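You operate a simulated robot arm through the tools that you are given. There is no shell and no other tool. Be economical: measure what you need, move in short steps, check, and stop when the job is done.

The job below is to be done with a simulated robot arm. You get a single attempt, and the scene is never put back.

JOB
Check the CWJ-672R power station's buttons: switch power, DC and light on and off again.
Fine: one of the three on the blue mat.

The check looks at the end state, three seconds after you hand in, the way a careful person would. Anything else that was tipped, shoved, dropped, spilled or broken makes it a failure.

ROBOT AND FRAMES
A 6-joint arm with a two-finger parallel gripper, fixed in place. Base frame: the origin is at the foot of the arm, x ahead of it, y to its left, z up. Lengths are in mm, angles in degrees, forces in N, time in s.
With the tool pointing down near the work surface it reaches from about 160 to 740 mm from the base axis. Its first joint turns from -166.0 to 166.0 degrees. Payload 3.91 kg.
The TCP is the grasp point between the finger pads, 30 mm short of the fingertips. In the tool frame z runs along the fingers and y along their closing line. Largest opening 110 mm; finger width 20, thickness 10; the body of the gripper, 48 by 112 mm, starts 55 mm behind the TCP.
Orientation is told as [roll, pitch, yaw] about the base's x, y, z axes, in that order, counted from this pose: with the fingers straight down and closing along the base's y, the tool's x points along the base's -x, its y along +y and its z along -z.

CONTROLS
- The arm moves only by the tool step_arm. Its argument "motion" is one flat list of numbers, 7 for each row, row after row: the shift along the tool's x, y, z in cm, then the turn, a rotation vector about the tool's x, y, z in degrees, then the finger opening in cm, from 0 to 11. In form: [dx, dy, dz, rx, ry, rz, gripper, dx, dy, dz, rx, ry, rz, gripper, ...]. A call has 1 to 12 rows; each row shifts and turns the commanded pose from where the row before left it, along the tool's axes as they then stand. A row lasts 0.2 s, in which the tool goes at most 50 mm and 8.6 degrees; a call with a longer step from one row to the next is refused whole, and so is a gripper value outside its range. A pose out of reach is approached as far as the arm can. The call stops where the force on the tool passes 60 N (or 10 N more than at its start, if that is more) or the arm is blocked; 0.2 s more then pass. Each finger travels about 45 mm/s and halts on what it meets, pressing with about 42 N; the grip force reading is that of the motor and also rises with nothing between the fingers. The clock runs only during rows and for 0.2 s after the last one: add rows that do not move to give the fingers time. The reply holds the time, the measured pose of the TCP, the force on the tool along the base axes, the opening and the grip force, in the units named above and with some noise, with the torque about the TCP (base axes, N m) and any sound that the robot's microphone picked up, and new pictures: "pictures" is both (left out), scene, wrist or none.
- Cameras (640 x 400 px; columns grow to the right, rows downward): "scene" is fixed at [233.6, 499.9, 1520]; the picture's right is [-0.42, -0.91, 0.00], its down [-0.90, 0.41, -0.16] and it looks along [0.15, -0.07, -0.99] (base axes); focal length 236 px, centre (320, 200). "wrist" rides on the gripper at [71, 22, -107] in the tool frame; the picture's right is [-0.29, 0.96, 0.00], its down [-0.76, -0.23, -0.61] and it looks along [-0.58, -0.18, 0.79] (tool axes); focal length 243 px, centre (320, 200). There is no depth. A picture from a camera that has moved, and an enlarged one, comes with that camera's place and axes in the base frame and with its lens. The place of the scene camera against the robot may be out by one fixed shift of up to 25 mm in any direction.
- lift_body(by): slides the trunk up (or, below 0, down) by that many mm; the arm rides with it, the base frame stays. It gives what a move gives, with no picture.
- zoom(camera, box): a new picture of the part [left, top, right, bottom] of that camera's present view, enlarged. The clock stands still meanwhile.
- job_done(): hands the job in; it is judged then, once.

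Go step by step. Nothing tells you positions but the pictures and the camera data: compare them with the known pose of the tool, close in by small moves and look again before you grip or let go. The budget is 120 turns and 200 pictures, counting those below and the enlarged ones. Unless the task says otherwise, let go and move clear before handing in, and close with one line.

The tools are called after "Emit:" by a JSON object that holds its "op" and its "data". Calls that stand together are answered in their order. step_arm: Moves the arm, as the interface text tells. Its arguments: {"type":"object","properties":{"motion":{"type":"array","items":{"type":"number"}},"pictures":{"type":"string","enum":["both","scene","wrist","none"]}},"required":["motion"]} The other tools are called the same way: lift_body (by) slides the trunk up or down; zoom (camera, box) takes an enlarged picture of a part of a camera's view; job_done () hands the job in.

At the start:

```text
time: 0.0
ee_pos: [224.8, 397.6, 1011.1]
orientation: [0.0, 0.2, -0.2]
force: [-1.0, -0.3, 0.2]
wrist_torque: [0.01, 0.04, -0.02]
opening: 110.2
gripper_force: 0.0
trunk travel left (down, up): [-525.0, 65.0]
```

scene: 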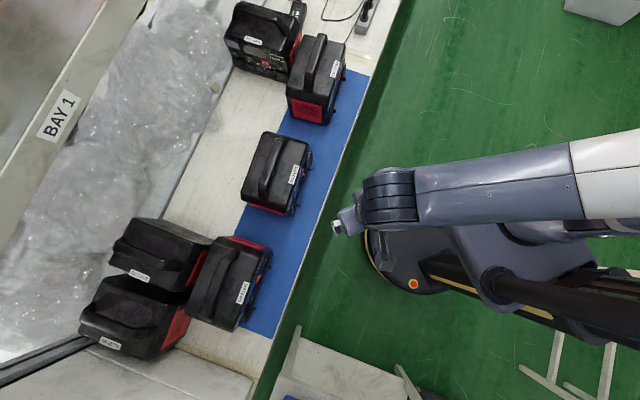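
wrist: 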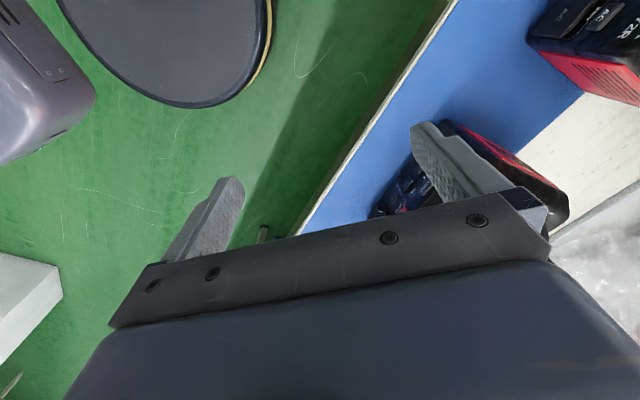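

I see three power stations on the blue mat, plus others off it. First I'll read the labels to find CWJ-672R.

Emit:
{"op": "zoom", "data": {"camera": "scene", "box": [270, 20, 370, 140]}}

Emit:
{"op": "zoom", "data": {"camera": "scene", "box": [230, 120, 330, 220]}}

Emit:
{"op": "zoom", "data": {"camera": "scene", "box": [180, 230, 280, 340]}}

```text
3.33 times, centred on (320, 80) of scene
camera zoom: at [233.6, 499.9, 1520.0], right [-0.42, -0.91, 0.0], down [-0.9, 0.41, -0.16], along [0.15, -0.07, -0.99], focal length 787 px, centre (320, 600)
```

zoom: 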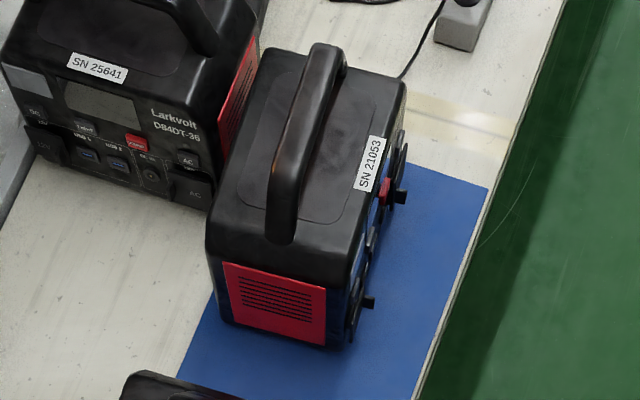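

```text
4.00 times, centred on (280, 170) of scene
camera zoom: at [233.6, 499.9, 1520.0], right [-0.42, -0.91, 0.0], down [-0.9, 0.41, -0.16], along [0.15, -0.07, -0.99], focal length 944 px, centre (480, 320)
```

zoom: 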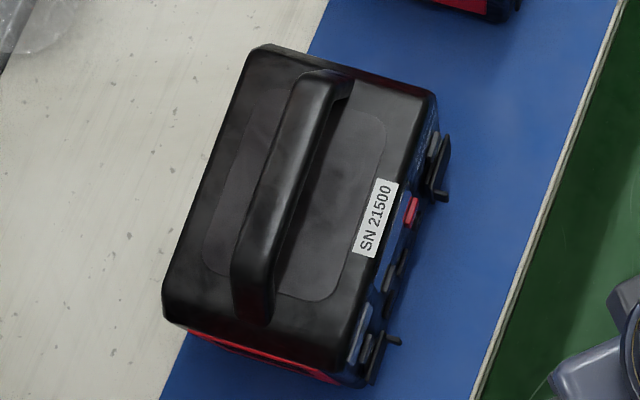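

```text
3.64 times, centred on (230, 285) of scene
camera zoom: at [233.6, 499.9, 1520.0], right [-0.42, -0.91, 0.0], down [-0.9, 0.41, -0.16], along [0.15, -0.07, -0.99], focal length 858 px, centre (647, -109)
```

zoom: 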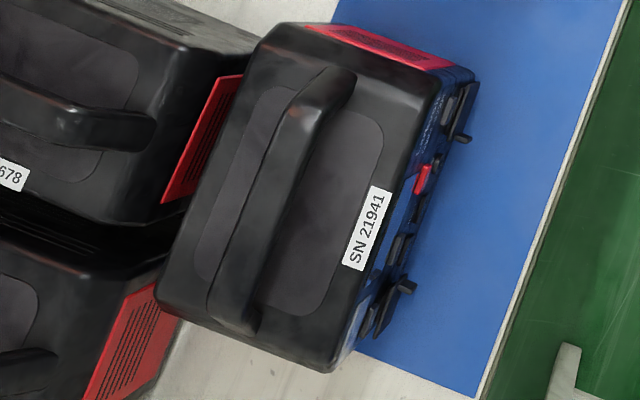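

Emit:
{"op": "zoom", "data": {"camera": "wrist", "box": [520, 0, 640, 100]}}

Emit:
{"op": "zoom", "data": {"camera": "wrist", "box": [360, 100, 480, 220]}}

```text
4.00 times, centred on (580, 50) of wrist
camera zoom: at [154.7, 419.8, 1117.0], right [0.29, 0.96, 0.0], down [0.76, -0.23, 0.61], along [0.58, -0.18, -0.79], focal length 970 px, centre (-720, 800)
```

zoom: 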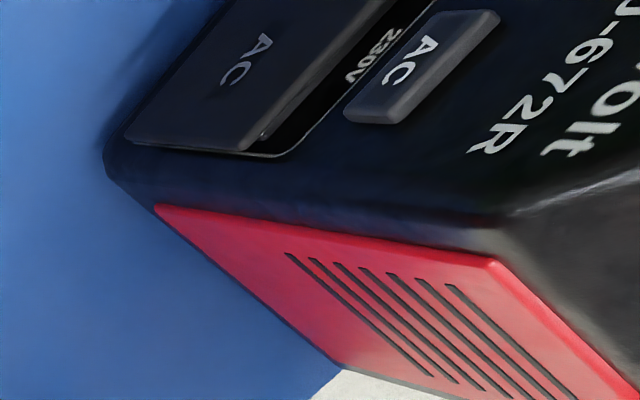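

```text
3.33 times, centred on (420, 160) of wrist
camera zoom: at [154.7, 419.8, 1117.0], right [0.29, 0.96, 0.0], down [0.76, -0.23, 0.61], along [0.58, -0.18, -0.79], focal length 809 px, centre (-13, 333)
```

zoom: 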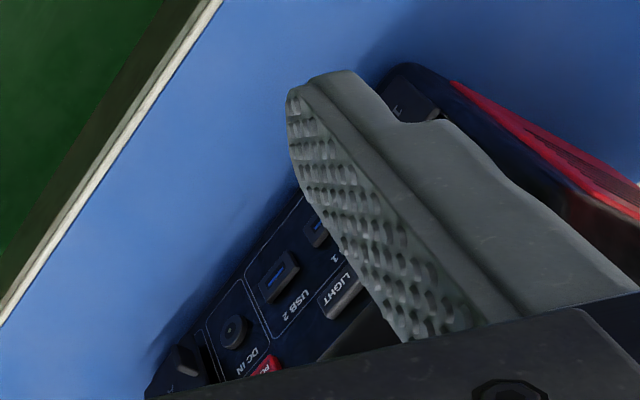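

The station with SN 21941 (scene lower left) shows "…-672R". I'll turn the tool so that the camera faces the front panels, starting with a yaw in place and the fingers closed.

Emit:
{"op": "step_arm", "data": {"motion": [0, 0, 0, 0, 0, 8.5, 0, 0, 0, 0, 0, 0, 8.5, 0, 0, 0, 0, 0, 0, 8.5, 0, 0, 0, 0, 0, 0, 8.5, 0, 0, 0, 0, 0, 0, 8.5, 0, 0, 0, 0, 0, 0, 8.5, 0, 0, 0, 0, 0, 0, 8.5, 0, 0, 0, 0, 0, 0, 8.5, 0, 0, 0, 0, 0, 0, 8.5, 0, 0, 0, 0, 0, 0, 8.5, 0], "pictures": "wrist"}}

```text
time: 2.2
ee_pos: [223.9, 397.8, 1009.6]
orientation: [-0.1, 0.0, -85.3]
force: [-0.3, -0.5, -0.1]
wrist_torque: [-0.04, 0.01, 0.0]
opening: 0.0
gripper_force: 37.7
trunk travel left (down, up): [-525.0, 65.0]
camera wrist: at [241.3, 470.1, 1116.5], right [0.98, -0.21, 0.0], down [-0.17, -0.78, 0.61], along [-0.13, -0.59, -0.79], focal length 243 px, centre (320, 200)
```

wrist: 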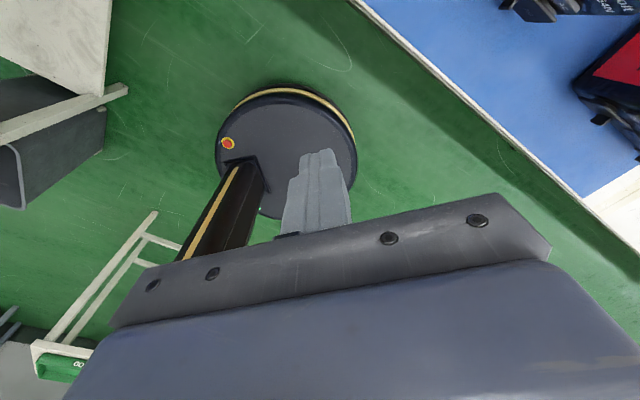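

Yaw works as expected; I'll finish it (total 136°) and start pitching the fingers outward.

Emit:
{"op": "step_arm", "data": {"motion": [0, 0, 0, 0, 0, 8.5, 0, 0, 0, 0, 0, 0, 8.5, 0, 0, 0, 0, 0, 0, 8.5, 0, 0, 0, 0, 0, 0, 8.5, 0, 0, 0, 0, 0, 0, 8.5, 0, 0, 0, 0, 0, 0, 8.5, 0, 0, 0, 0, 0, 8, 0, 0, 0, 0, 0, 0, 8, 0, 0, 0, 0, 0, 0, 8, 0, 0, 0, 0, 0, 0, 8, 0, 0, 0, 0, 0, 0, 8, 0, 0], "pictures": "both"}}

```text
time: 4.6
ee_pos: [359.4, 288.4, 992.4]
orientation: [-4.5, 35.4, -135.7]
force: [-0.6, -0.4, 0.5]
wrist_torque: [0.0, 0.0, -0.03]
opening: 0.1
gripper_force: 38.3
out of reach, approached as far as the arm can: row 3, 4, 5, 6, 7, 11
trunk travel left (down, up): [-525.0, 65.0]
camera wrist: at [377.6, 265.9, 1118.1], right [0.53, -0.82, -0.23], down [-0.83, -0.55, 0.07], along [-0.18, 0.15, -0.97], focal length 243 px, centre (320, 200)
```

scene: 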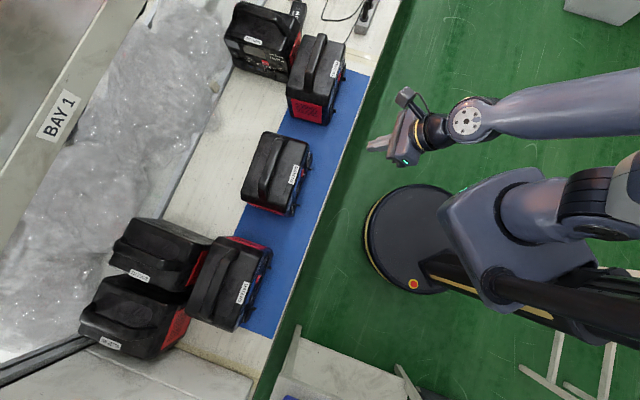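
wrist: 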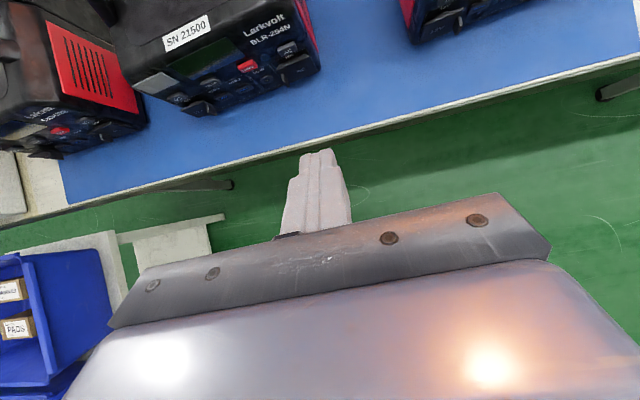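

The arm hit reach limits near its base and drifted. The middle station reads BLR-254N, so it's not the target. I'll hold and see where the arm settles, and read the labels.

Emit:
{"op": "step_arm", "data": {"motion": [0, 0, 0, 0, 0, 0, 0, 0, 0, 0, 0, 0, 0, 0], "pictures": "none"}}

Emit:
{"op": "zoom", "data": {"camera": "wrist", "box": [0, 70, 150, 170]}}

Emit:
{"op": "zoom", "data": {"camera": "wrist", "box": [130, 0, 330, 125]}}

```text
time: 5.2
ee_pos: [358.2, 289.3, 991.4]
orientation: [-4.4, 35.3, -135.5]
force: [-0.1, -0.4, -0.5]
wrist_torque: [-0.01, -0.03, 0.0]
opening: 0.1
gripper_force: 37.5
trunk travel left (down, up): [-525.0, 65.0]
```

```text
4.00 times, centred on (75, 120) of wrist
camera zoom: at [377.6, 266.3, 1118.1], right [0.53, -0.82, -0.23], down [-0.83, -0.56, 0.07], along [-0.18, 0.15, -0.97], focal length 970 px, centre (1300, 520)
```

zoom: 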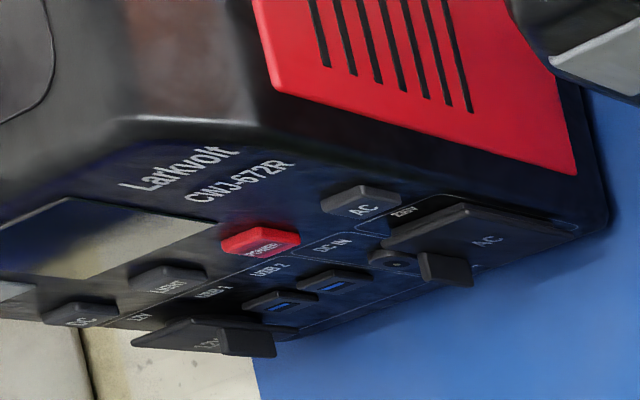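

```text
3.20 times, centred on (230, 62) of wrist
camera zoom: at [377.6, 266.3, 1118.1], right [0.53, -0.82, -0.23], down [-0.83, -0.56, 0.07], along [-0.18, 0.15, -0.97], focal length 776 px, centre (608, 640)
```

zoom: 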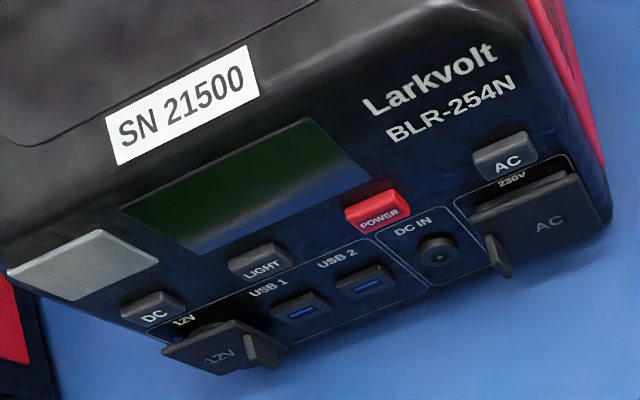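

Target confirmed: CWJ-672R is the left station (SN 21941). I'll pitch the tool further toward horizontal here, well away from the stations.

Emit:
{"op": "step_arm", "data": {"motion": [0, 0, 0, 0, 8, 0, 0, 0, 0, 0, 0, 8, 0, 0, 0, 0, 0, 0, 8, 0, 0], "pictures": "none"}}

```text
time: 6.0
ee_pos: [344.4, 297.7, 989.4]
orientation: [-10.2, 45.4, -137.5]
force: [0.7, 0.3, 0.3]
wrist_torque: [0.05, 0.02, 0.01]
opening: 0.3
gripper_force: 37.2
out of reach, approached as far as the arm can: row 1, 2, 3
trunk travel left (down, up): [-525.0, 65.0]
```

The wrist roll seems limited, not the distance. Roll doesn't matter for pressing, so I'll back it off 40° and keep pitching.

Emit:
{"op": "step_arm", "data": {"motion": [0, 0, 0, 0, 0, -8, 0, 0, 0, 0, 0, 0, -8, 0, 0, 0, 0, 0, 0, -8, 0, 0, 0, 0, 0, 0, -8, 0, 0, 0, 0, 0, 0, -8, 0, 0, 0, 0, -5.1, 6.1, 0, 0, 0, 0, 0, -5.1, 6.1, 0, 0, 0, 0, 0, -5.1, 6.1, 0, 0], "pictures": "both"}}

```text
time: 7.8
ee_pos: [361.2, 281.6, 993.0]
orientation: [60.1, 52.8, -63.4]
force: [0.0, 0.2, 0.1]
wrist_torque: [0.0, -0.03, 0.01]
opening: 0.0
gripper_force: 37.2
out of reach, approached as far as the arm can: row 7, 8
trunk travel left (down, up): [-525.0, 65.0]
camera wrist: at [294.0, 232.9, 1092.6], right [0.8, -0.53, 0.27], down [-0.33, -0.77, -0.54], along [0.5, 0.35, -0.8], focal length 243 px, centre (320, 200)
```

scene: 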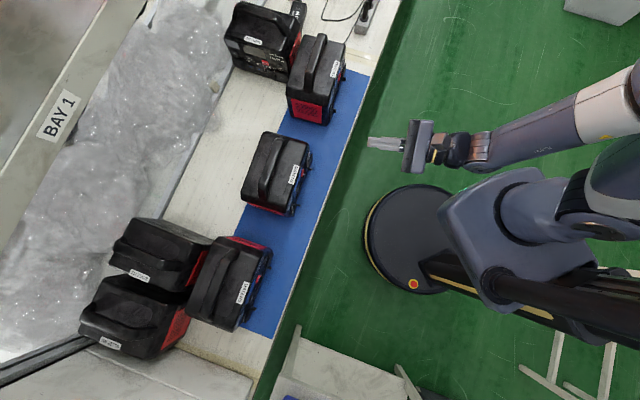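
wrist: 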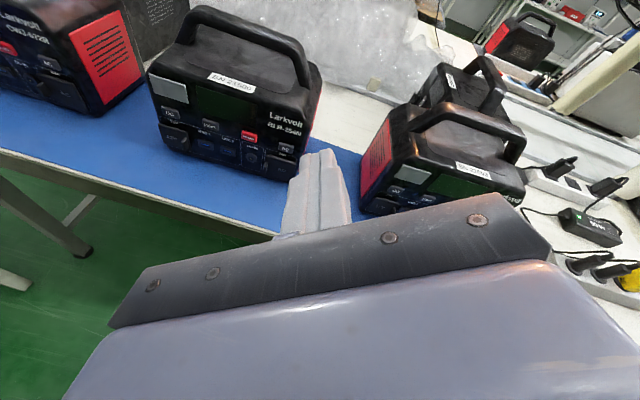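

Now I have a good oblique view of the fronts. I'll translate leftward along the mat toward the left station, keeping stand-off distance.

Emit:
{"op": "step_arm", "data": {"motion": [2.37, -3.36, 0.44, 0, 0, 0, 0, 2.37, -3.36, 0.44, 0, 0, 0, 0, 2.37, -3.36, 0.44, 0, 0, 0, 0, 2.37, -3.36, 0.44, 0, 0, 0, 0, 2.37, -3.36, 0.44, 0, 0, 0, 0], "pictures": "both"}}

```text
time: 9.0
ee_pos: [359.4, 283.3, 993.9]
orientation: [59.9, 52.8, -63.5]
force: [-0.3, 0.4, -0.2]
wrist_torque: [-0.02, -0.02, -0.01]
opening: 0.0
gripper_force: 37.6
out of reach, approached as far as the arm can: row 1, 2, 3, 4, 5
trunk travel left (down, up): [-525.0, 65.0]
camera wrist: at [293.9, 233.2, 1092.8], right [0.8, -0.53, 0.27], down [-0.33, -0.77, -0.54], along [0.5, 0.35, -0.8], focal length 243 px, centre (320, 200)
```

scene: 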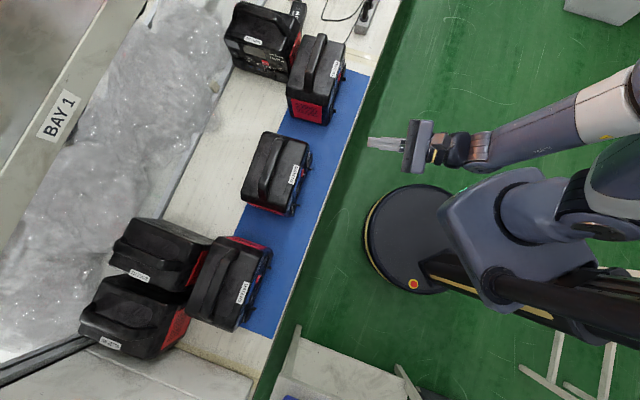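
wrist: 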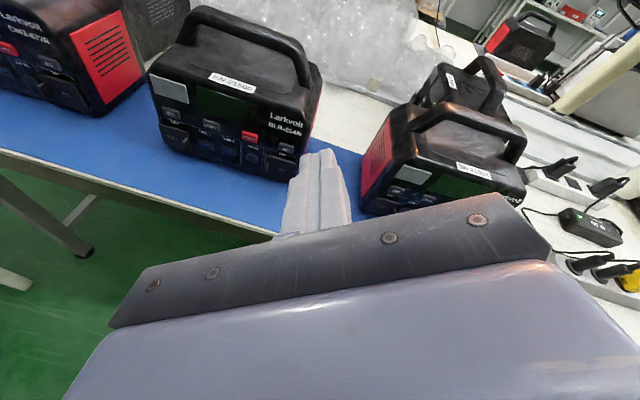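

Still limited, so I'll back off the roll more and try a translation again.

Emit:
{"op": "step_arm", "data": {"motion": [0, 0, 0, 0, 0, -8, 0, 0, 0, 0, 0, 0, -8, 0, 0, 0, 0, 0, 0, -8, 0, 0, 0, 0, 0, 0, -8, 0, 0, 0, 0, 0, 0, -8, 0, 3.9, -1.0, 0.44, 0, 0, 0, 0, 3.9, -1.0, 0.44, 0, 0, 0, 0], "pictures": "none"}}

```text
time: 10.6
ee_pos: [359.7, 281.8, 993.0]
orientation: [71.6, 15.9, -44.0]
force: [0.2, 0.2, -0.1]
wrist_torque: [0.01, -0.02, 0.02]
opening: 0.2
gripper_force: 38.2
out of reach, approached as far as the arm can: row 6, 7
trunk travel left (down, up): [-525.0, 65.0]
```

The wrist is probably too close to the base column. I'll raise the trunk for clearance, then go outward and then left.

Emit:
{"op": "lift_body", "data": {"by": 60}}

Emit:
{"op": "step_arm", "data": {"motion": [-0.07, 1.29, 3.8, 0, 0, 0, 0, -0.07, 1.29, 3.8, 0, 0, 0, 0, 4.33, -1.14, 0.46, 0, 0, 0, 0, 4.33, -1.14, 0.46, 0, 0, 0, 0], "pictures": "both"}}

```text
time: 11.6
ee_pos: [358.3, 282.8, 1053.7]
orientation: [71.7, 15.9, -44.0]
force: [0.5, 0.4, 0.1]
wrist_torque: [-0.02, 0.01, -0.03]
opening: 0.0
gripper_force: 37.6
trunk travel left (down, up): [-585.0, 5.0]
```

```text
time: 12.6
ee_pos: [413.3, 347.1, 1068.7]
orientation: [71.5, 16.2, -43.0]
force: [-0.1, 0.4, -0.5]
wrist_torque: [-0.04, -0.01, 0.0]
opening: 0.1
gripper_force: 38.0
out of reach, approached as far as the arm can: row 3, 4
trunk travel left (down, up): [-585.0, 5.0]
camera wrist: at [310.2, 314.7, 1140.7], right [0.6, -0.14, 0.79], down [0.09, -0.97, -0.24], along [0.8, 0.21, -0.57], focal length 243 px, centre (320, 200)
```

scene: 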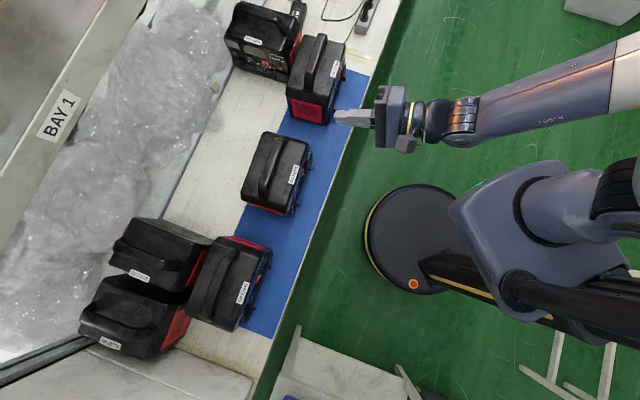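
wrist: 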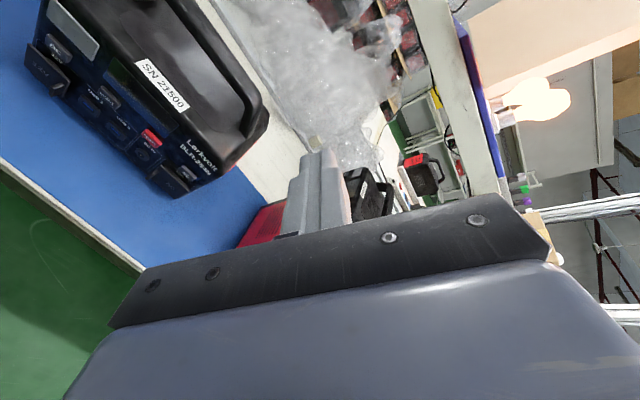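

Left is blocked at this wrist configuration, probably near a wrist singularity. I'll pitch back to fingers-down, travel there, and then pitch up again at a better place.

Emit:
{"op": "step_arm", "data": {"motion": [0, 0, 0, 8.14, -2.44, 0, 0, 0, 0, 0, 8.14, -2.44, 0, 0, 0, 0, 0, 8.14, -2.44, 0, 0, 0, 0, 0, 8.14, -2.44, 0, 0, 0, 0, 0, 8.14, -2.44, 0, 0, 0, 0, 0, 8.14, -2.44, 0, 0, 0, 0, 0, 8.14, -2.44, 0, 0, 0, 0, 0, 8.14, -2.44, 0, 0], "pictures": "scene"}}

```text
time: 14.4
ee_pos: [405.1, 357.4, 1067.2]
orientation: [11.4, 5.5, -53.1]
force: [-0.8, 0.3, 0.0]
wrist_torque: [0.0, -0.02, -0.02]
opening: 0.0
gripper_force: 37.1
out of reach, approached as far as the arm can: row 4, 5
trunk travel left (down, up): [-585.0, 5.0]
```

scene: 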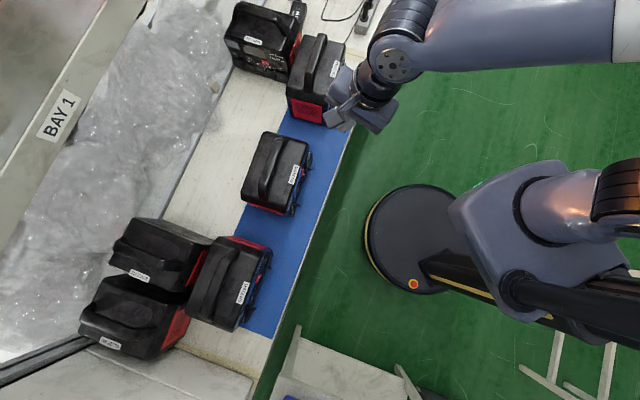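

Fingers-down again works. Now I travel left toward the front of the target station, high above everything.

Emit:
{"op": "step_arm", "data": {"motion": [4.16, -1.58, 0.09, 0, 0, 0, 0, 4.16, -1.58, 0.09, 0, 0, 0, 0, 4.16, -1.58, 0.09, 0, 0, 0, 0, 4.16, -1.58, 0.09, 0, 0, 0, 0, 4.16, -1.58, 0.09, 0, 0, 0, 0, 4.16, -1.58, 0.09, 0, 0, 0, 0, 4.16, -1.58, 0.09, 0, 0, 0, 0, 4.16, -1.58, 0.09, 0, 0, 0, 0, 4.16, -1.58, 0.09, 0, 0, 0, 0], "pictures": "scene"}}

```text
time: 16.4
ee_pos: [70.1, 571.9, 1070.2]
orientation: [11.4, 5.6, -53.1]
force: [0.5, 0.2, 0.3]
wrist_torque: [-0.02, -0.01, -0.02]
opening: 0.0
gripper_force: 37.4
trunk travel left (down, up): [-585.0, 5.0]
```

scene: 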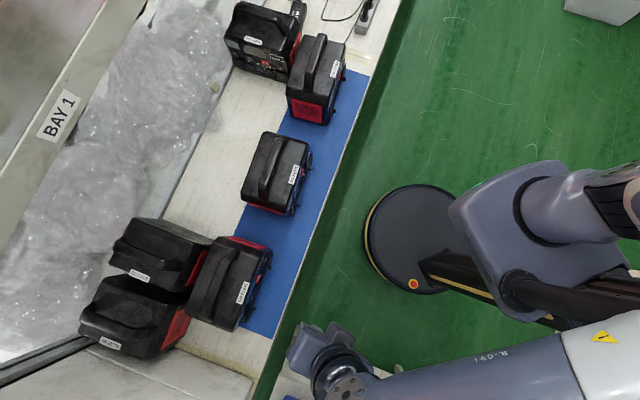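

Now pitch the fingers outward toward the panel (about 60° first), well above the station height.

Emit:
{"op": "step_arm", "data": {"motion": [0, 0, 0, -8.43, 1.09, 0, 0, 0, 0, 0, -8.43, 1.09, 0, 0, 0, 0, 0, -8.43, 1.09, 0, 0, 0, 0, 0, -8.43, 1.09, 0, 0, 0, 0, 0, -8.43, 1.09, 0, 0, 0, 0, 0, -8.43, 1.09, 0, 0, 0, 0, 0, -8.43, 1.09, 0, 0], "pictures": "both"}}

```text
time: 18.0
ee_pos: [139.5, 652.4, 1164.3]
orientation: [48.7, 8.1, -47.9]
force: [-0.6, 0.4, 0.0]
wrist_torque: [-0.01, -0.03, -0.03]
opening: 0.3
gripper_force: 37.7
out of reach, approached as far as the arm can: row 3, 4, 5, 6, 7
trunk travel left (down, up): [-585.0, 5.0]
camera wrist: at [52.6, 652.3, 1260.0], right [0.73, 0.13, 0.67], down [0.07, -0.99, 0.12], along [0.68, -0.04, -0.73], focal length 243 px, centre (320, 200)
```

scene: 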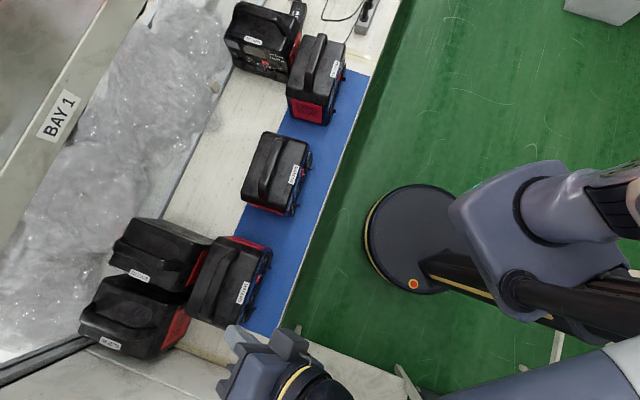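
wrist: 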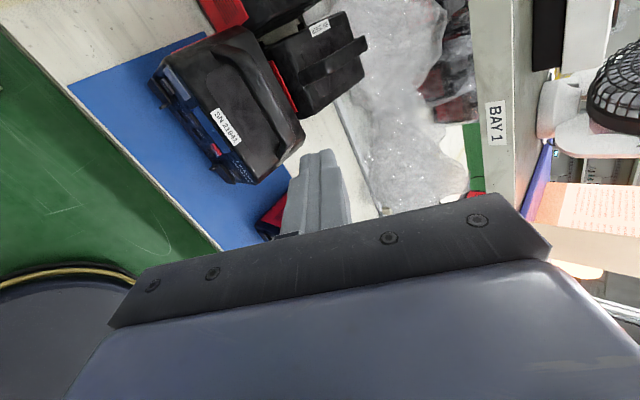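

The bend angle limits me: at this trunk height the forearm is too steep for a horizontal tool. I'll lower the trunk and let the arm ride higher relative to it, staying back over the floor.

Emit:
{"op": "lift_body", "data": {"by": -100}}

Emit:
{"op": "step_arm", "data": {"motion": [0.27, -0.31, -4.1, 0, 0, 0, 0, 0.27, -0.31, -4.1, 0, 0, 0, 0, 0.27, -0.31, -4.1, 0, 0, 0, 0], "pictures": "none"}}

```text
time: 19.3
ee_pos: [138.7, 653.5, 1064.5]
orientation: [48.6, 8.1, -47.9]
force: [-0.3, -0.6, 0.3]
wrist_torque: [0.01, 0.02, 0.03]
opening: 0.0
gripper_force: 37.7
trunk travel left (down, up): [-485.0, 105.0]
```

```text
time: 20.1
ee_pos: [70.8, 587.5, 1143.4]
orientation: [48.4, 7.9, -47.8]
force: [0.0, 0.5, 0.2]
wrist_torque: [-0.04, 0.0, -0.01]
opening: 0.0
gripper_force: 37.9
out of reach, approached as far as the arm can: row 3
trunk travel left (down, up): [-485.0, 105.0]
```

Emit:
{"op": "lift_body", "data": {"by": -150}}

Emit:
{"op": "step_arm", "data": {"motion": [0.5, 2.6, -2.3, 0, 0, 0, 0, 0.5, 2.6, -2.3, 0, 0, 0, 0, 0.5, 2.6, -2.3, 0, 0, 0, 0, 0, 0, 0, -8.43, 1.09, 0, 0, 0, 0, 0, -8.43, 1.09, 0, 0], "pictures": "both"}}

```text
time: 21.9
ee_pos: [71.0, 587.0, 994.3]
orientation: [48.4, 7.9, -47.8]
force: [0.6, -0.8, -0.3]
wrist_torque: [0.01, -0.01, 0.0]
opening: 0.0
gripper_force: 37.7
trunk travel left (down, up): [-335.0, 255.0]
```

```text
time: 23.1
ee_pos: [77.9, 599.9, 1121.5]
orientation: [65.0, 8.7, -45.7]
force: [0.9, -0.2, -0.3]
wrist_torque: [-0.01, -0.02, 0.0]
opening: 0.0
gripper_force: 37.4
out of reach, approached as far as the arm can: row 5
trunk travel left (down, up): [-335.0, 255.0]
camera wrist: at [-26.7, 582.1, 1195.4], right [0.58, -0.02, 0.81], down [0.06, -1.0, -0.07], along [0.81, 0.09, -0.58], focal length 243 px, centre (320, 200)
```

scene: 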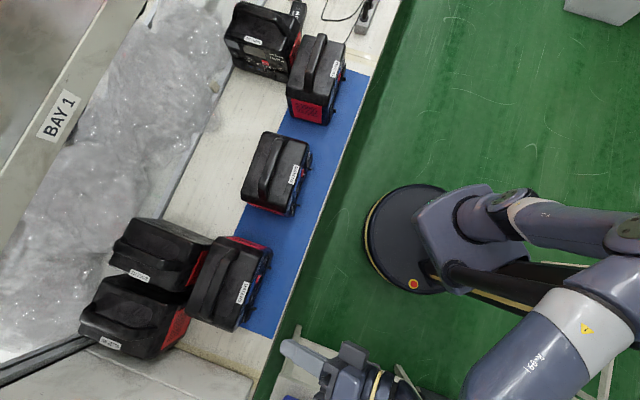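
wrist: 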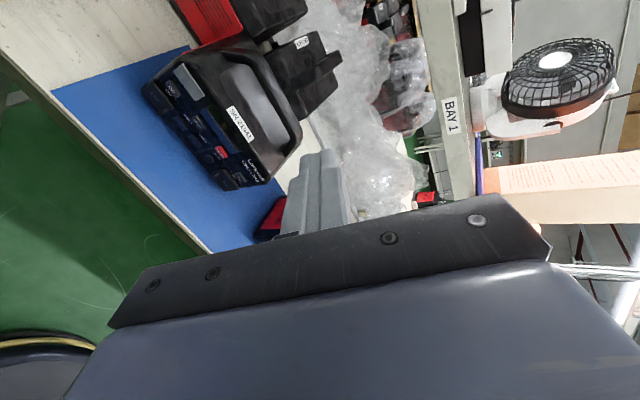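

Emit:
{"op": "lift_body", "data": {"by": -150}}

Emit:
{"op": "step_arm", "data": {"motion": [0.6, 3.6, -1.67, 0, 0, 0, 0, 0.6, 3.6, -1.67, 0, 0, 0, 0, 0, 0, 0, -8, 0, 0, 0, 0, 0, 0, -8, 0, 0, 0, 0, 0, 0, -8, 0, 0, 0], "pictures": "both"}}

```text
time: 24.8
ee_pos: [77.8, 599.9, 970.2]
orientation: [64.8, 8.6, -45.8]
force: [-0.2, -0.4, 0.0]
wrist_torque: [0.04, 0.0, -0.04]
opening: 0.0
gripper_force: 37.9
trunk travel left (down, up): [-185.0, 405.0]
```

```text
time: 26.0
ee_pos: [79.2, 628.9, 1110.1]
orientation: [88.6, 8.2, -46.0]
force: [0.4, 0.0, 0.1]
wrist_torque: [-0.03, 0.02, 0.02]
opening: 0.1
gripper_force: 37.6
out of reach, approached as far as the arm can: row 4, 5
trunk travel left (down, up): [-185.0, 405.0]
camera wrist: at [-43.5, 602.7, 1144.4], right [0.31, -0.29, 0.91], down [0.06, -0.95, -0.32], along [0.95, 0.16, -0.28], focal length 243 px, centre (320, 200)
```

scene: 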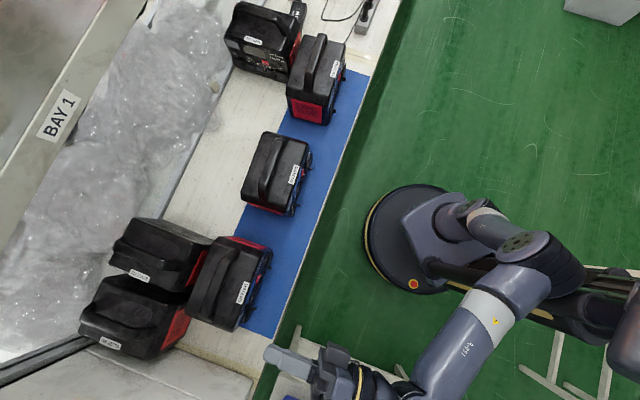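
wrist: 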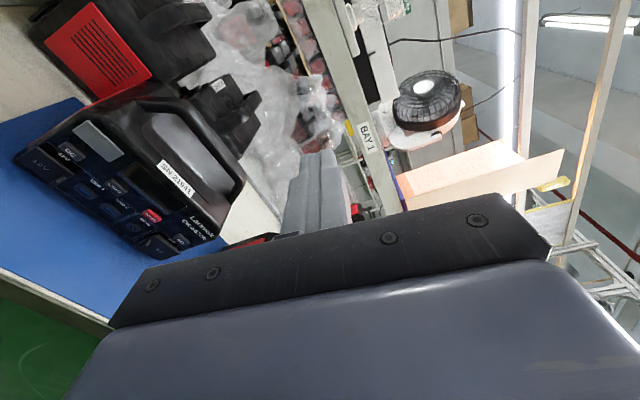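

The tool is now horizontal. Let me back off 3 cm and take a precise look at the panel from here (first triangulation view).

Emit:
{"op": "step_arm", "data": {"motion": [0, 0, -3, 0, 0, 0, 0], "pictures": "none"}}

Emit:
{"op": "zoom", "data": {"camera": "wrist", "box": [0, 80, 256, 280]}}

```text
time: 26.4
ee_pos: [69.4, 617.3, 1113.4]
orientation: [88.5, 7.8, -47.2]
force: [0.3, 0.2, -0.3]
wrist_torque: [0.01, 0.0, 0.01]
opening: 0.0
gripper_force: 37.8
out of reach, approached as far as the arm can: row 1
trunk travel left (down, up): [-185.0, 405.0]
```

```text
2.00 times, centred on (128, 180) of wrist
camera zoom: at [-52.4, 594.8, 1146.5], right [0.3, -0.29, 0.91], down [0.04, -0.95, -0.31], along [0.95, 0.13, -0.28], focal length 485 px, centre (704, 240)
```

zoom: 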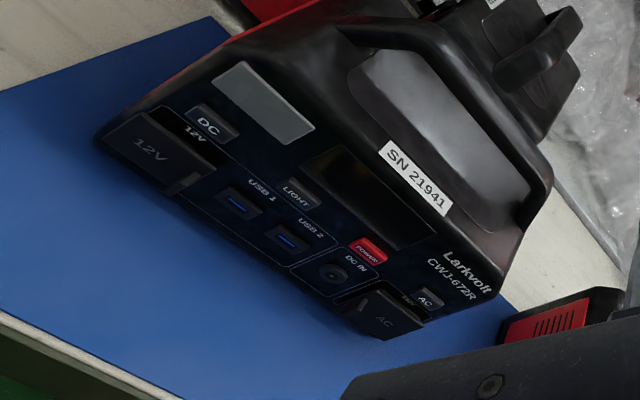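

Emit:
{"op": "lift_body", "data": {"by": -180}}

Emit:
{"op": "step_arm", "data": {"motion": [0, 0, 0, 0, 0, 0, 0], "pictures": "both"}}

Emit:
{"op": "zoom", "data": {"camera": "wrist", "box": [0, 0, 384, 240]}}

```text
time: 28.4
ee_pos: [71.2, 615.8, 934.6]
orientation: [88.3, 7.8, -47.2]
force: [-0.2, 0.0, 0.3]
wrist_torque: [0.0, -0.06, 0.01]
opening: 0.0
gripper_force: 38.0
trunk travel left (down, up): [-5.0, 585.0]
```

```text
time: 28.8
ee_pos: [70.6, 615.6, 933.5]
orientation: [88.5, 7.9, -47.1]
force: [-0.1, -0.3, 0.2]
wrist_torque: [0.01, -0.01, 0.02]
opening: 0.1
gripper_force: 37.2
trunk travel left (down, up): [-5.0, 585.0]
camera wrist: at [-52.2, 593.6, 967.9], right [0.3, -0.29, 0.91], down [0.04, -0.95, -0.32], along [0.95, 0.13, -0.28], focal length 243 px, centre (320, 200)
```

scene: 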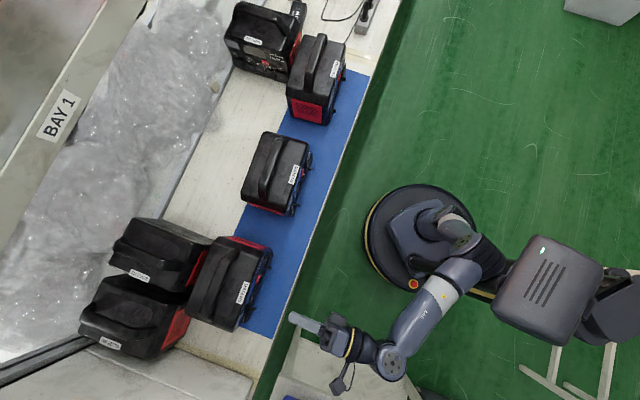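
wrist: 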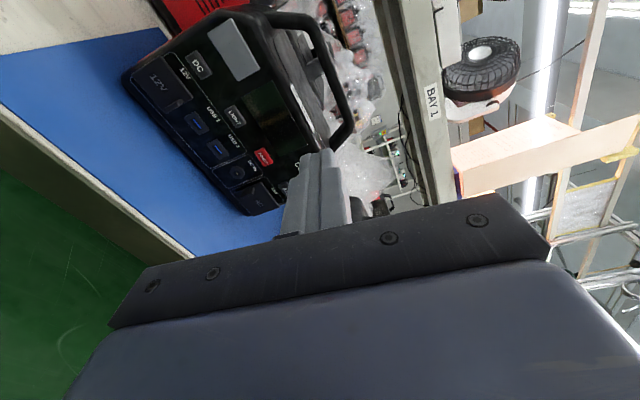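

```text
1.67 times, centred on (192, 120) of wrist
camera zoom: at [-52.2, 593.6, 967.9], right [0.3, -0.29, 0.91], down [0.04, -0.95, -0.32], along [0.95, 0.13, -0.28], focal length 404 px, centre (533, 333)
```

zoom: 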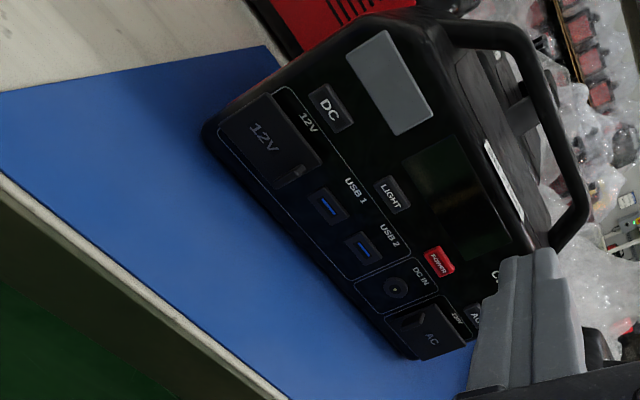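

Triangulated: POWER ≈ (188, 696, 848), LIGHT ≈ (154, 733, 847), DC ≈ (117, 770, 845), panel facing the tool. Moving down and sideways to face POWER, still standing off.

Emit:
{"op": "step_arm", "data": {"motion": [-1.1, -2.57, 0, 0, 0, 0, 0, -1.1, -2.57, 0, 0, 0, 0, 0, -1.1, -2.57, 0, 0, 0, 0, 0, 0, 0, 2.0, 0, 0, 0, 0, 0, 0, 2.0, 0, 0, 0, 0], "pictures": "both"}}

```text
time: 30.0
ee_pos: [93.9, 657.4, 928.9]
orientation: [88.6, 8.4, -45.8]
force: [0.2, 0.4, 0.6]
wrist_torque: [-0.06, 0.0, -0.02]
opening: 0.0
gripper_force: 37.1
out of reach, approached as far as the arm can: row 1, 2, 3
trunk travel left (down, up): [-5.0, 585.0]
camera wrist: at [-27.9, 631.0, 962.6], right [0.31, -0.29, 0.9], down [0.06, -0.94, -0.33], along [0.95, 0.16, -0.28], focal length 243 px, centre (320, 200)
```

scene: 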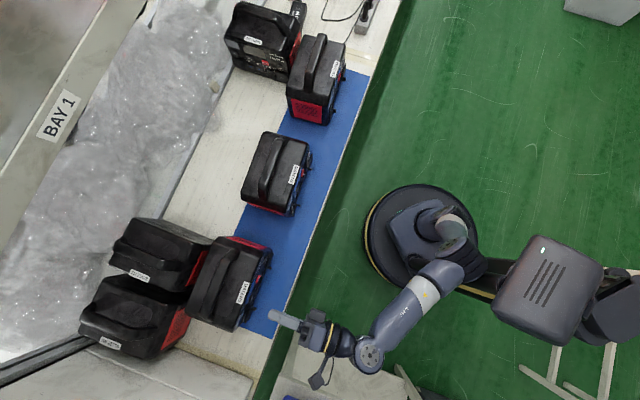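
wrist: 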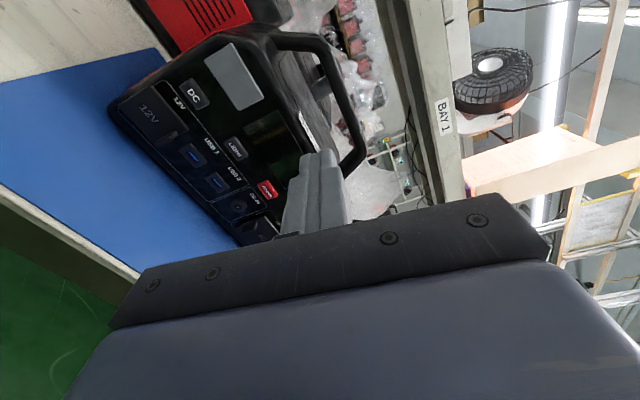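

Going straight down is limited with a level tool, so I'll tilt the fingers about 24° downward, then approach POWER and stop about 40 mm short.

Emit:
{"op": "step_arm", "data": {"motion": [0, 0, 0, 8, 0, 0, 0, 0, 0, 0, 8, 0, 0, 0, 0, 0, 0, 8, 0, 0, 0, -2.5, -2.4, 0, 0, 0, 0, 0, -2.5, -2.4, 0, 0, 0, 0, 0, 0, 0, 2.2, 0, 0, 0, 0, 0, 0, 2.2, 0, 0, 0, 0], "pictures": "both"}}

```text
time: 31.6
ee_pos: [136.3, 638.3, 857.5]
orientation: [64.8, 8.5, -45.8]
force: [0.0, -0.9, 0.3]
wrist_torque: [0.03, 0.04, -0.01]
opening: 0.4
gripper_force: 37.7
trunk travel left (down, up): [-5.0, 585.0]
camera wrist: at [31.6, 621.0, 932.0], right [0.58, -0.01, 0.81], down [0.06, -1.0, -0.06], along [0.81, 0.09, -0.58], focal length 243 px, centre (320, 200)
```

scene: 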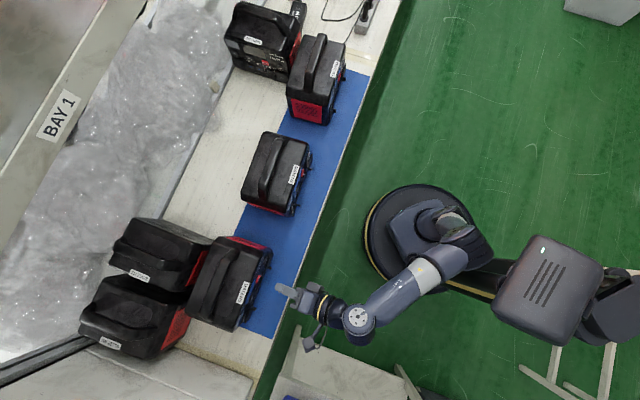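
wrist: 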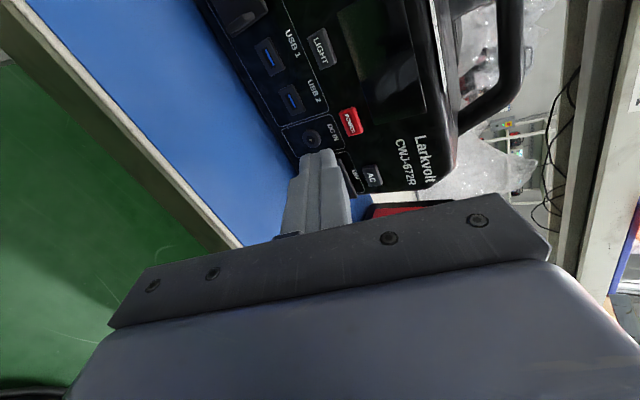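

The panel is consistent with my estimate. Approach POWER to about 8 mm and check the alignment.

Emit:
{"op": "step_arm", "data": {"motion": [0.15, 0.52, 1.85, 0, 0, 0, 0, 0.15, 0.52, 1.85, 0, 0, 0, 0], "pictures": "none"}}

Emit:
{"op": "zoom", "data": {"camera": "wrist", "box": [220, 60, 476, 220]}}

```text
time: 32.2
ee_pos: [160.6, 668.1, 851.8]
orientation: [64.7, 8.4, -45.8]
force: [0.1, 0.0, 0.0]
wrist_torque: [-0.03, 0.0, 0.05]
opening: 0.1
gripper_force: 37.3
trunk travel left (down, up): [-5.0, 585.0]
```

```text
2.50 times, centred on (348, 140) of wrist
camera zoom: at [55.8, 651.7, 926.4], right [0.58, -0.01, 0.81], down [0.06, -1.0, -0.06], along [0.81, 0.09, -0.58], focal length 606 px, centre (250, 350)
```

zoom: 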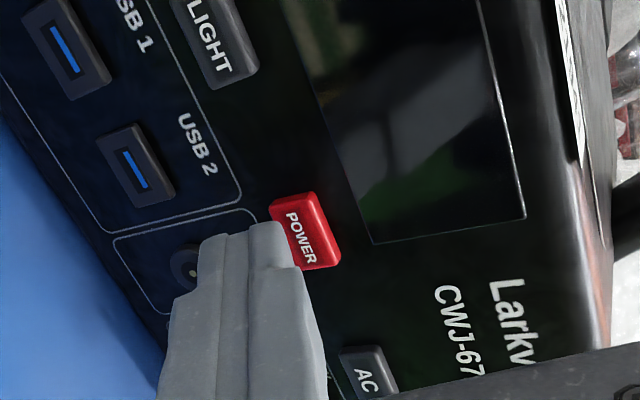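

Aligned with POWER. Press slowly.

Emit:
{"op": "step_arm", "data": {"motion": [0, 0.17, 0.36, 0, 0, 0, 0, 0, 0.13, 0.27, 0, 0, 0, 0], "pictures": "none"}}

Emit:
{"op": "zoom", "data": {"camera": "wrist", "box": [220, 60, 476, 220]}}

```text
time: 32.8
ee_pos: [167.2, 673.4, 851.7]
orientation: [64.7, 8.4, -45.8]
force: [-1.1, 0.0, -0.3]
wrist_torque: [-0.02, 0.03, 0.03]
opening: 0.0
gripper_force: 37.9
trunk travel left (down, up): [-5.0, 585.0]
```

```text
2.50 times, centred on (348, 140) of wrist
camera zoom: at [62.2, 655.3, 926.8], right [0.58, -0.01, 0.81], down [0.06, -1.0, -0.06], along [0.81, 0.09, -0.58], focal length 606 px, centre (250, 350)
```

zoom: 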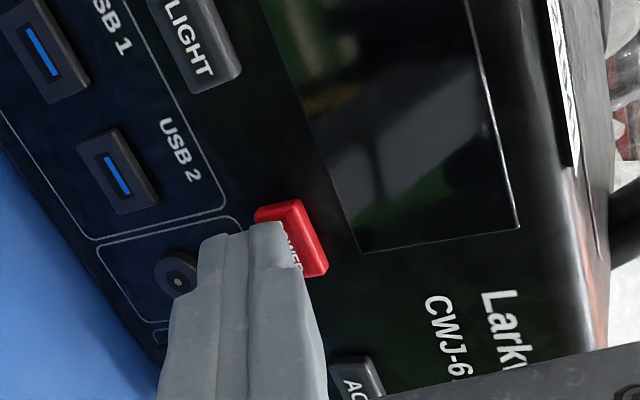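

Emit:
{"op": "step_arm", "data": {"motion": [0, 0.09, 0.18, 0, 0, 0, 0, 0, 0.09, 0.18, 0, 0, 0, 0], "pictures": "none"}}

```text
time: 33.4
ee_pos: [168.2, 675.9, 852.5]
orientation: [64.7, 8.5, -45.8]
force: [-2.6, -3.6, -0.5]
wrist_torque: [-0.01, 0.03, -0.02]
opening: 0.1
gripper_force: 37.8
trunk travel left (down, up): [-5.0, 585.0]
heard: click
```

Click heard. Back off and look at the display.

Emit:
{"op": "step_arm", "data": {"motion": [0, -0.64, -1.36, 0, 0, 0, 0, 0, 0, 0, 0, 0, 0, 0], "pictures": "wrist"}}

Emit:
{"op": "zoom", "data": {"camera": "wrist", "box": [220, 0, 476, 160]}}

```text
time: 34.0
ee_pos: [158.2, 667.2, 854.3]
orientation: [64.8, 8.4, -45.8]
force: [-0.1, 0.1, -0.1]
wrist_torque: [0.01, 0.0, 0.01]
opening: 0.0
gripper_force: 38.0
trunk travel left (down, up): [-5.0, 585.0]
camera wrist: at [54.0, 649.8, 927.8], right [0.58, -0.01, 0.81], down [0.06, -1.0, -0.06], along [0.81, 0.09, -0.58], focal length 243 px, centre (320, 200)
```

wrist: 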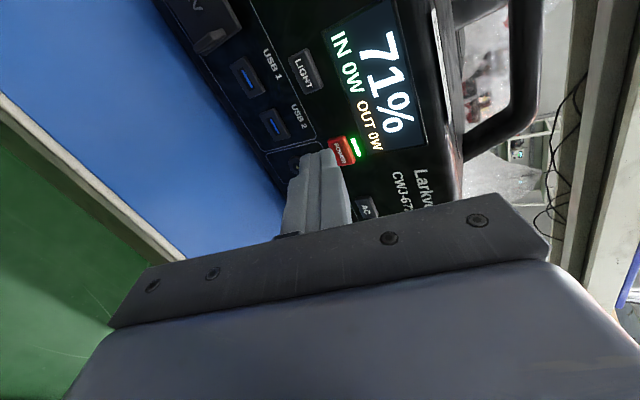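

```text
2.50 times, centred on (348, 80) of wrist
camera zoom: at [54.0, 649.8, 927.8], right [0.58, -0.01, 0.81], down [0.06, -1.0, -0.06], along [0.81, 0.09, -0.58], focal length 606 px, centre (250, 500)
```

zoom: 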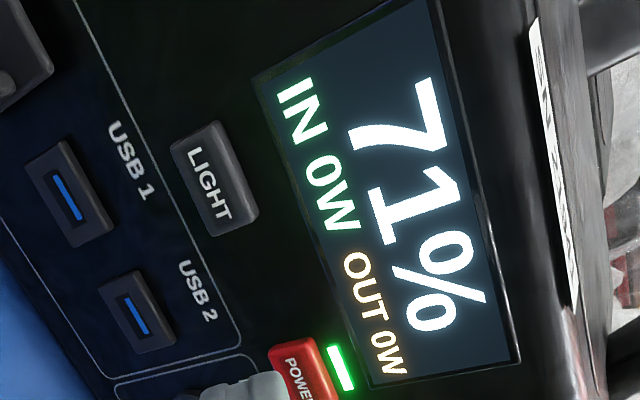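

Power is on (71%, green LED). Move sideways to LIGHT, staying about 13 mm off the panel.

Emit:
{"op": "step_arm", "data": {"motion": [2.5, -0.4, 0.25, 0, 0, 0, 0, 2.5, -0.4, 0.25, 0, 0, 0, 0, 0, 0, 0, 0, 0, 0, 0], "pictures": "none"}}

Emit:
{"op": "zoom", "data": {"camera": "wrist", "box": [220, 60, 476, 220]}}

```text
time: 34.8
ee_pos: [122.9, 702.8, 850.3]
orientation: [64.7, 8.4, -45.8]
force: [0.0, -0.1, 0.2]
wrist_torque: [-0.02, 0.0, 0.0]
opening: 0.0
gripper_force: 37.7
trunk travel left (down, up): [-5.0, 585.0]
```

```text
2.50 times, centred on (348, 140) of wrist
camera zoom: at [18.2, 686.1, 926.1], right [0.58, -0.01, 0.81], down [0.06, -1.0, -0.06], along [0.81, 0.09, -0.58], focal length 606 px, centre (250, 350)
```

zoom: 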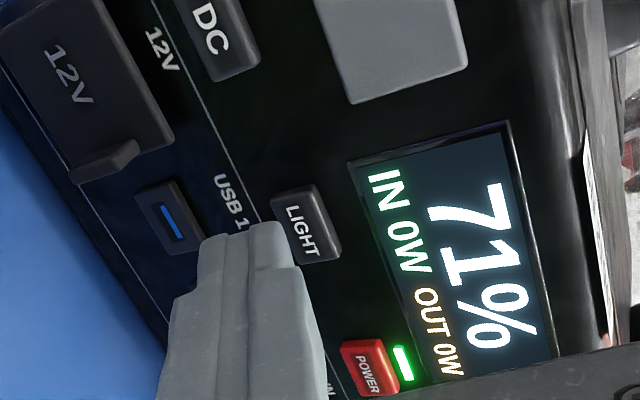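

Emit:
{"op": "step_arm", "data": {"motion": [0, 0.17, 0.36, 0, 0, 0, 0, 0, 0.17, 0.36, 0, 0, 0, 0, 0, 0.15, 0.32, 0, 0, 0, 0, 0, 0.085, 0.18, 0, 0, 0, 0], "pictures": "none"}}

```text
time: 35.8
ee_pos: [132.7, 712.4, 850.9]
orientation: [64.7, 8.4, -45.9]
force: [-5.2, -4.8, -1.1]
wrist_torque: [-0.03, 0.03, 0.05]
opening: 0.0
gripper_force: 37.8
trunk travel left (down, up): [-5.0, 585.0]
heard: click
```

Emit:
{"op": "step_arm", "data": {"motion": [0, -0.64, -1.36, 0, 0, 0, 0, 0, 0, 0, 0, 0, 0, 0], "pictures": "wrist"}}

```text
time: 36.4
ee_pos: [122.5, 702.1, 849.7]
orientation: [64.7, 8.5, -45.8]
force: [0.5, -0.1, 0.7]
wrist_torque: [0.03, -0.01, -0.01]
opening: 0.1
gripper_force: 38.1
trunk travel left (down, up): [-5.0, 585.0]
camera wrist: at [18.2, 685.5, 924.3], right [0.58, -0.01, 0.81], down [0.06, -1.0, -0.06], along [0.81, 0.09, -0.58], focal length 243 px, centre (320, 200)
```

wrist: 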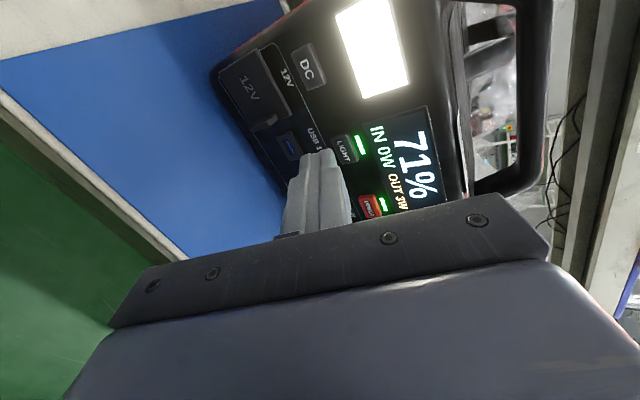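

Light is on. Press LIGHT again to switch it off.

Emit:
{"op": "step_arm", "data": {"motion": [0, 0.17, 0.36, 0, 0, 0, 0, 0, 0.17, 0.36, 0, 0, 0, 0, 0, 0.15, 0.32, 0, 0, 0, 0, 0, 0.095, 0.2, 0, 0, 0, 0], "pictures": "none"}}

Emit:
{"op": "step_arm", "data": {"motion": [0, -0.64, -1.36, 0, 0, 0, 0, 0, 0, 0, 0, 0, 0, 0], "pictures": "wrist"}}

```text
time: 37.4
ee_pos: [132.3, 712.4, 851.0]
orientation: [64.7, 8.5, -45.9]
force: [-4.2, -3.0, 0.9]
wrist_torque: [-0.01, 0.0, 0.04]
opening: 0.1
gripper_force: 37.1
trunk travel left (down, up): [-5.0, 585.0]
heard: click
```

```text
time: 38.0
ee_pos: [122.5, 702.5, 849.4]
orientation: [64.7, 8.4, -45.9]
force: [-0.1, 0.0, 0.2]
wrist_torque: [-0.01, 0.0, -0.02]
opening: 0.3
gripper_force: 37.5
trunk travel left (down, up): [-5.0, 585.0]
camera wrist: at [17.8, 685.1, 925.1], right [0.58, -0.01, 0.81], down [0.06, -1.0, -0.06], along [0.81, 0.09, -0.58], focal length 243 px, centre (320, 200)
```

wrist: 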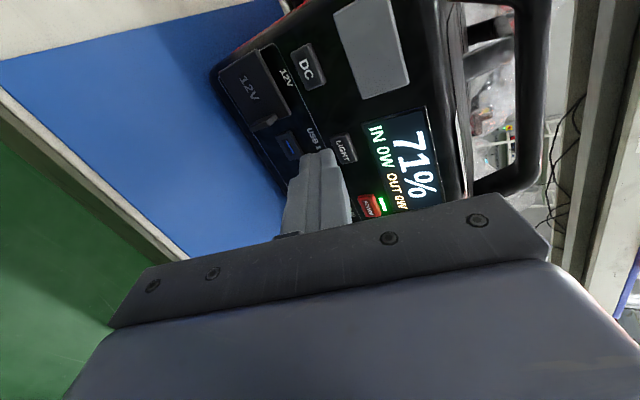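

Light off. Back off a bit more and move to DC, minding the 12V cover below it.

Emit:
{"op": "step_arm", "data": {"motion": [0, -0.64, -1.36, 0, 0, 0, 0, 2.58, -0.4, 0.16, 0, 0, 0, 0, 2.58, -0.4, 0.16, 0, 0, 0, 0, 0, 0, 0, 0, 0, 0, 0], "pictures": "none"}}

Emit:
{"op": "zoom", "data": {"camera": "wrist", "box": [220, 60, 476, 220]}}

```text
time: 39.0
ee_pos: [73.8, 723.1, 845.5]
orientation: [64.9, 8.5, -45.6]
force: [-0.3, 0.0, -0.4]
wrist_torque: [0.02, 0.01, -0.01]
opening: 0.0
gripper_force: 37.5
out of reach, approached as far as the arm can: row 3
trunk travel left (down, up): [-5.0, 585.0]
```

```text
2.50 times, centred on (348, 140) of wrist
camera zoom: at [-29.8, 705.7, 920.6], right [0.58, -0.01, 0.81], down [0.07, -1.0, -0.06], along [0.81, 0.09, -0.58], focal length 606 px, centre (250, 350)
```

zoom: 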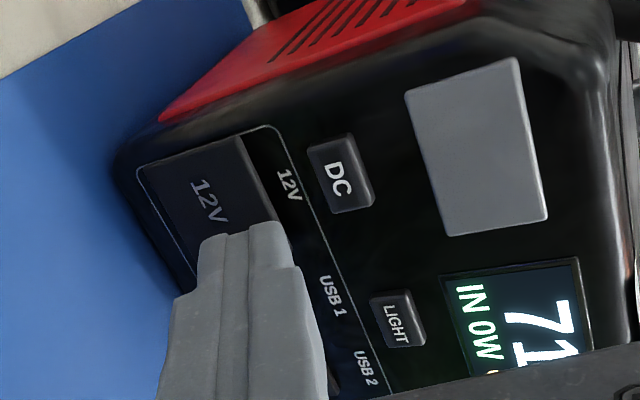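

DC recomputed at (117, 769, 846), consistent. I'll go slightly up and forward toward DC, stopping 13 mm short.

Emit:
{"op": "step_arm", "data": {"motion": [0.07, 0.45, -0.2, 0, 0, 0, 0, 0.13, 0.42, 1.0, 0, 0, 0, 0, 0.13, 0.42, 0.98, 0, 0, 0, 0], "pictures": "none"}}

Emit:
{"op": "zoom", "data": {"camera": "wrist", "box": [220, 60, 476, 220]}}

```text
time: 39.8
ee_pos: [91.3, 726.8, 842.6]
orientation: [64.9, 8.5, -45.7]
force: [0.0, -0.1, 0.8]
wrist_torque: [-0.01, -0.04, 0.0]
opening: 0.2
gripper_force: 37.8
out of reach, approached as far as the arm can: row 1, 2, 3
trunk travel left (down, up): [-5.0, 585.0]
```

```text
2.50 times, centred on (348, 140) of wrist
camera zoom: at [-13.1, 710.4, 917.7], right [0.58, -0.01, 0.81], down [0.07, -1.0, -0.06], along [0.81, 0.09, -0.58], focal length 606 px, centre (250, 350)
```

zoom: 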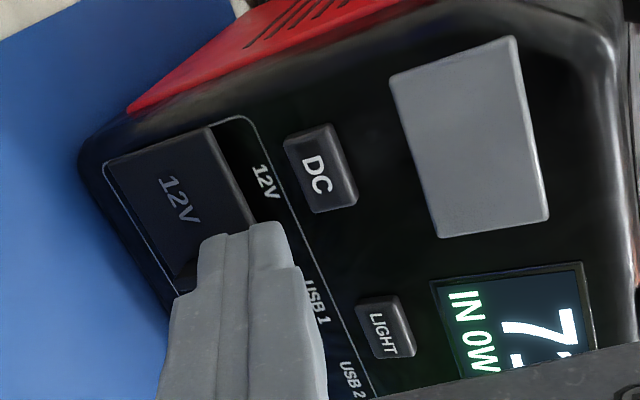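

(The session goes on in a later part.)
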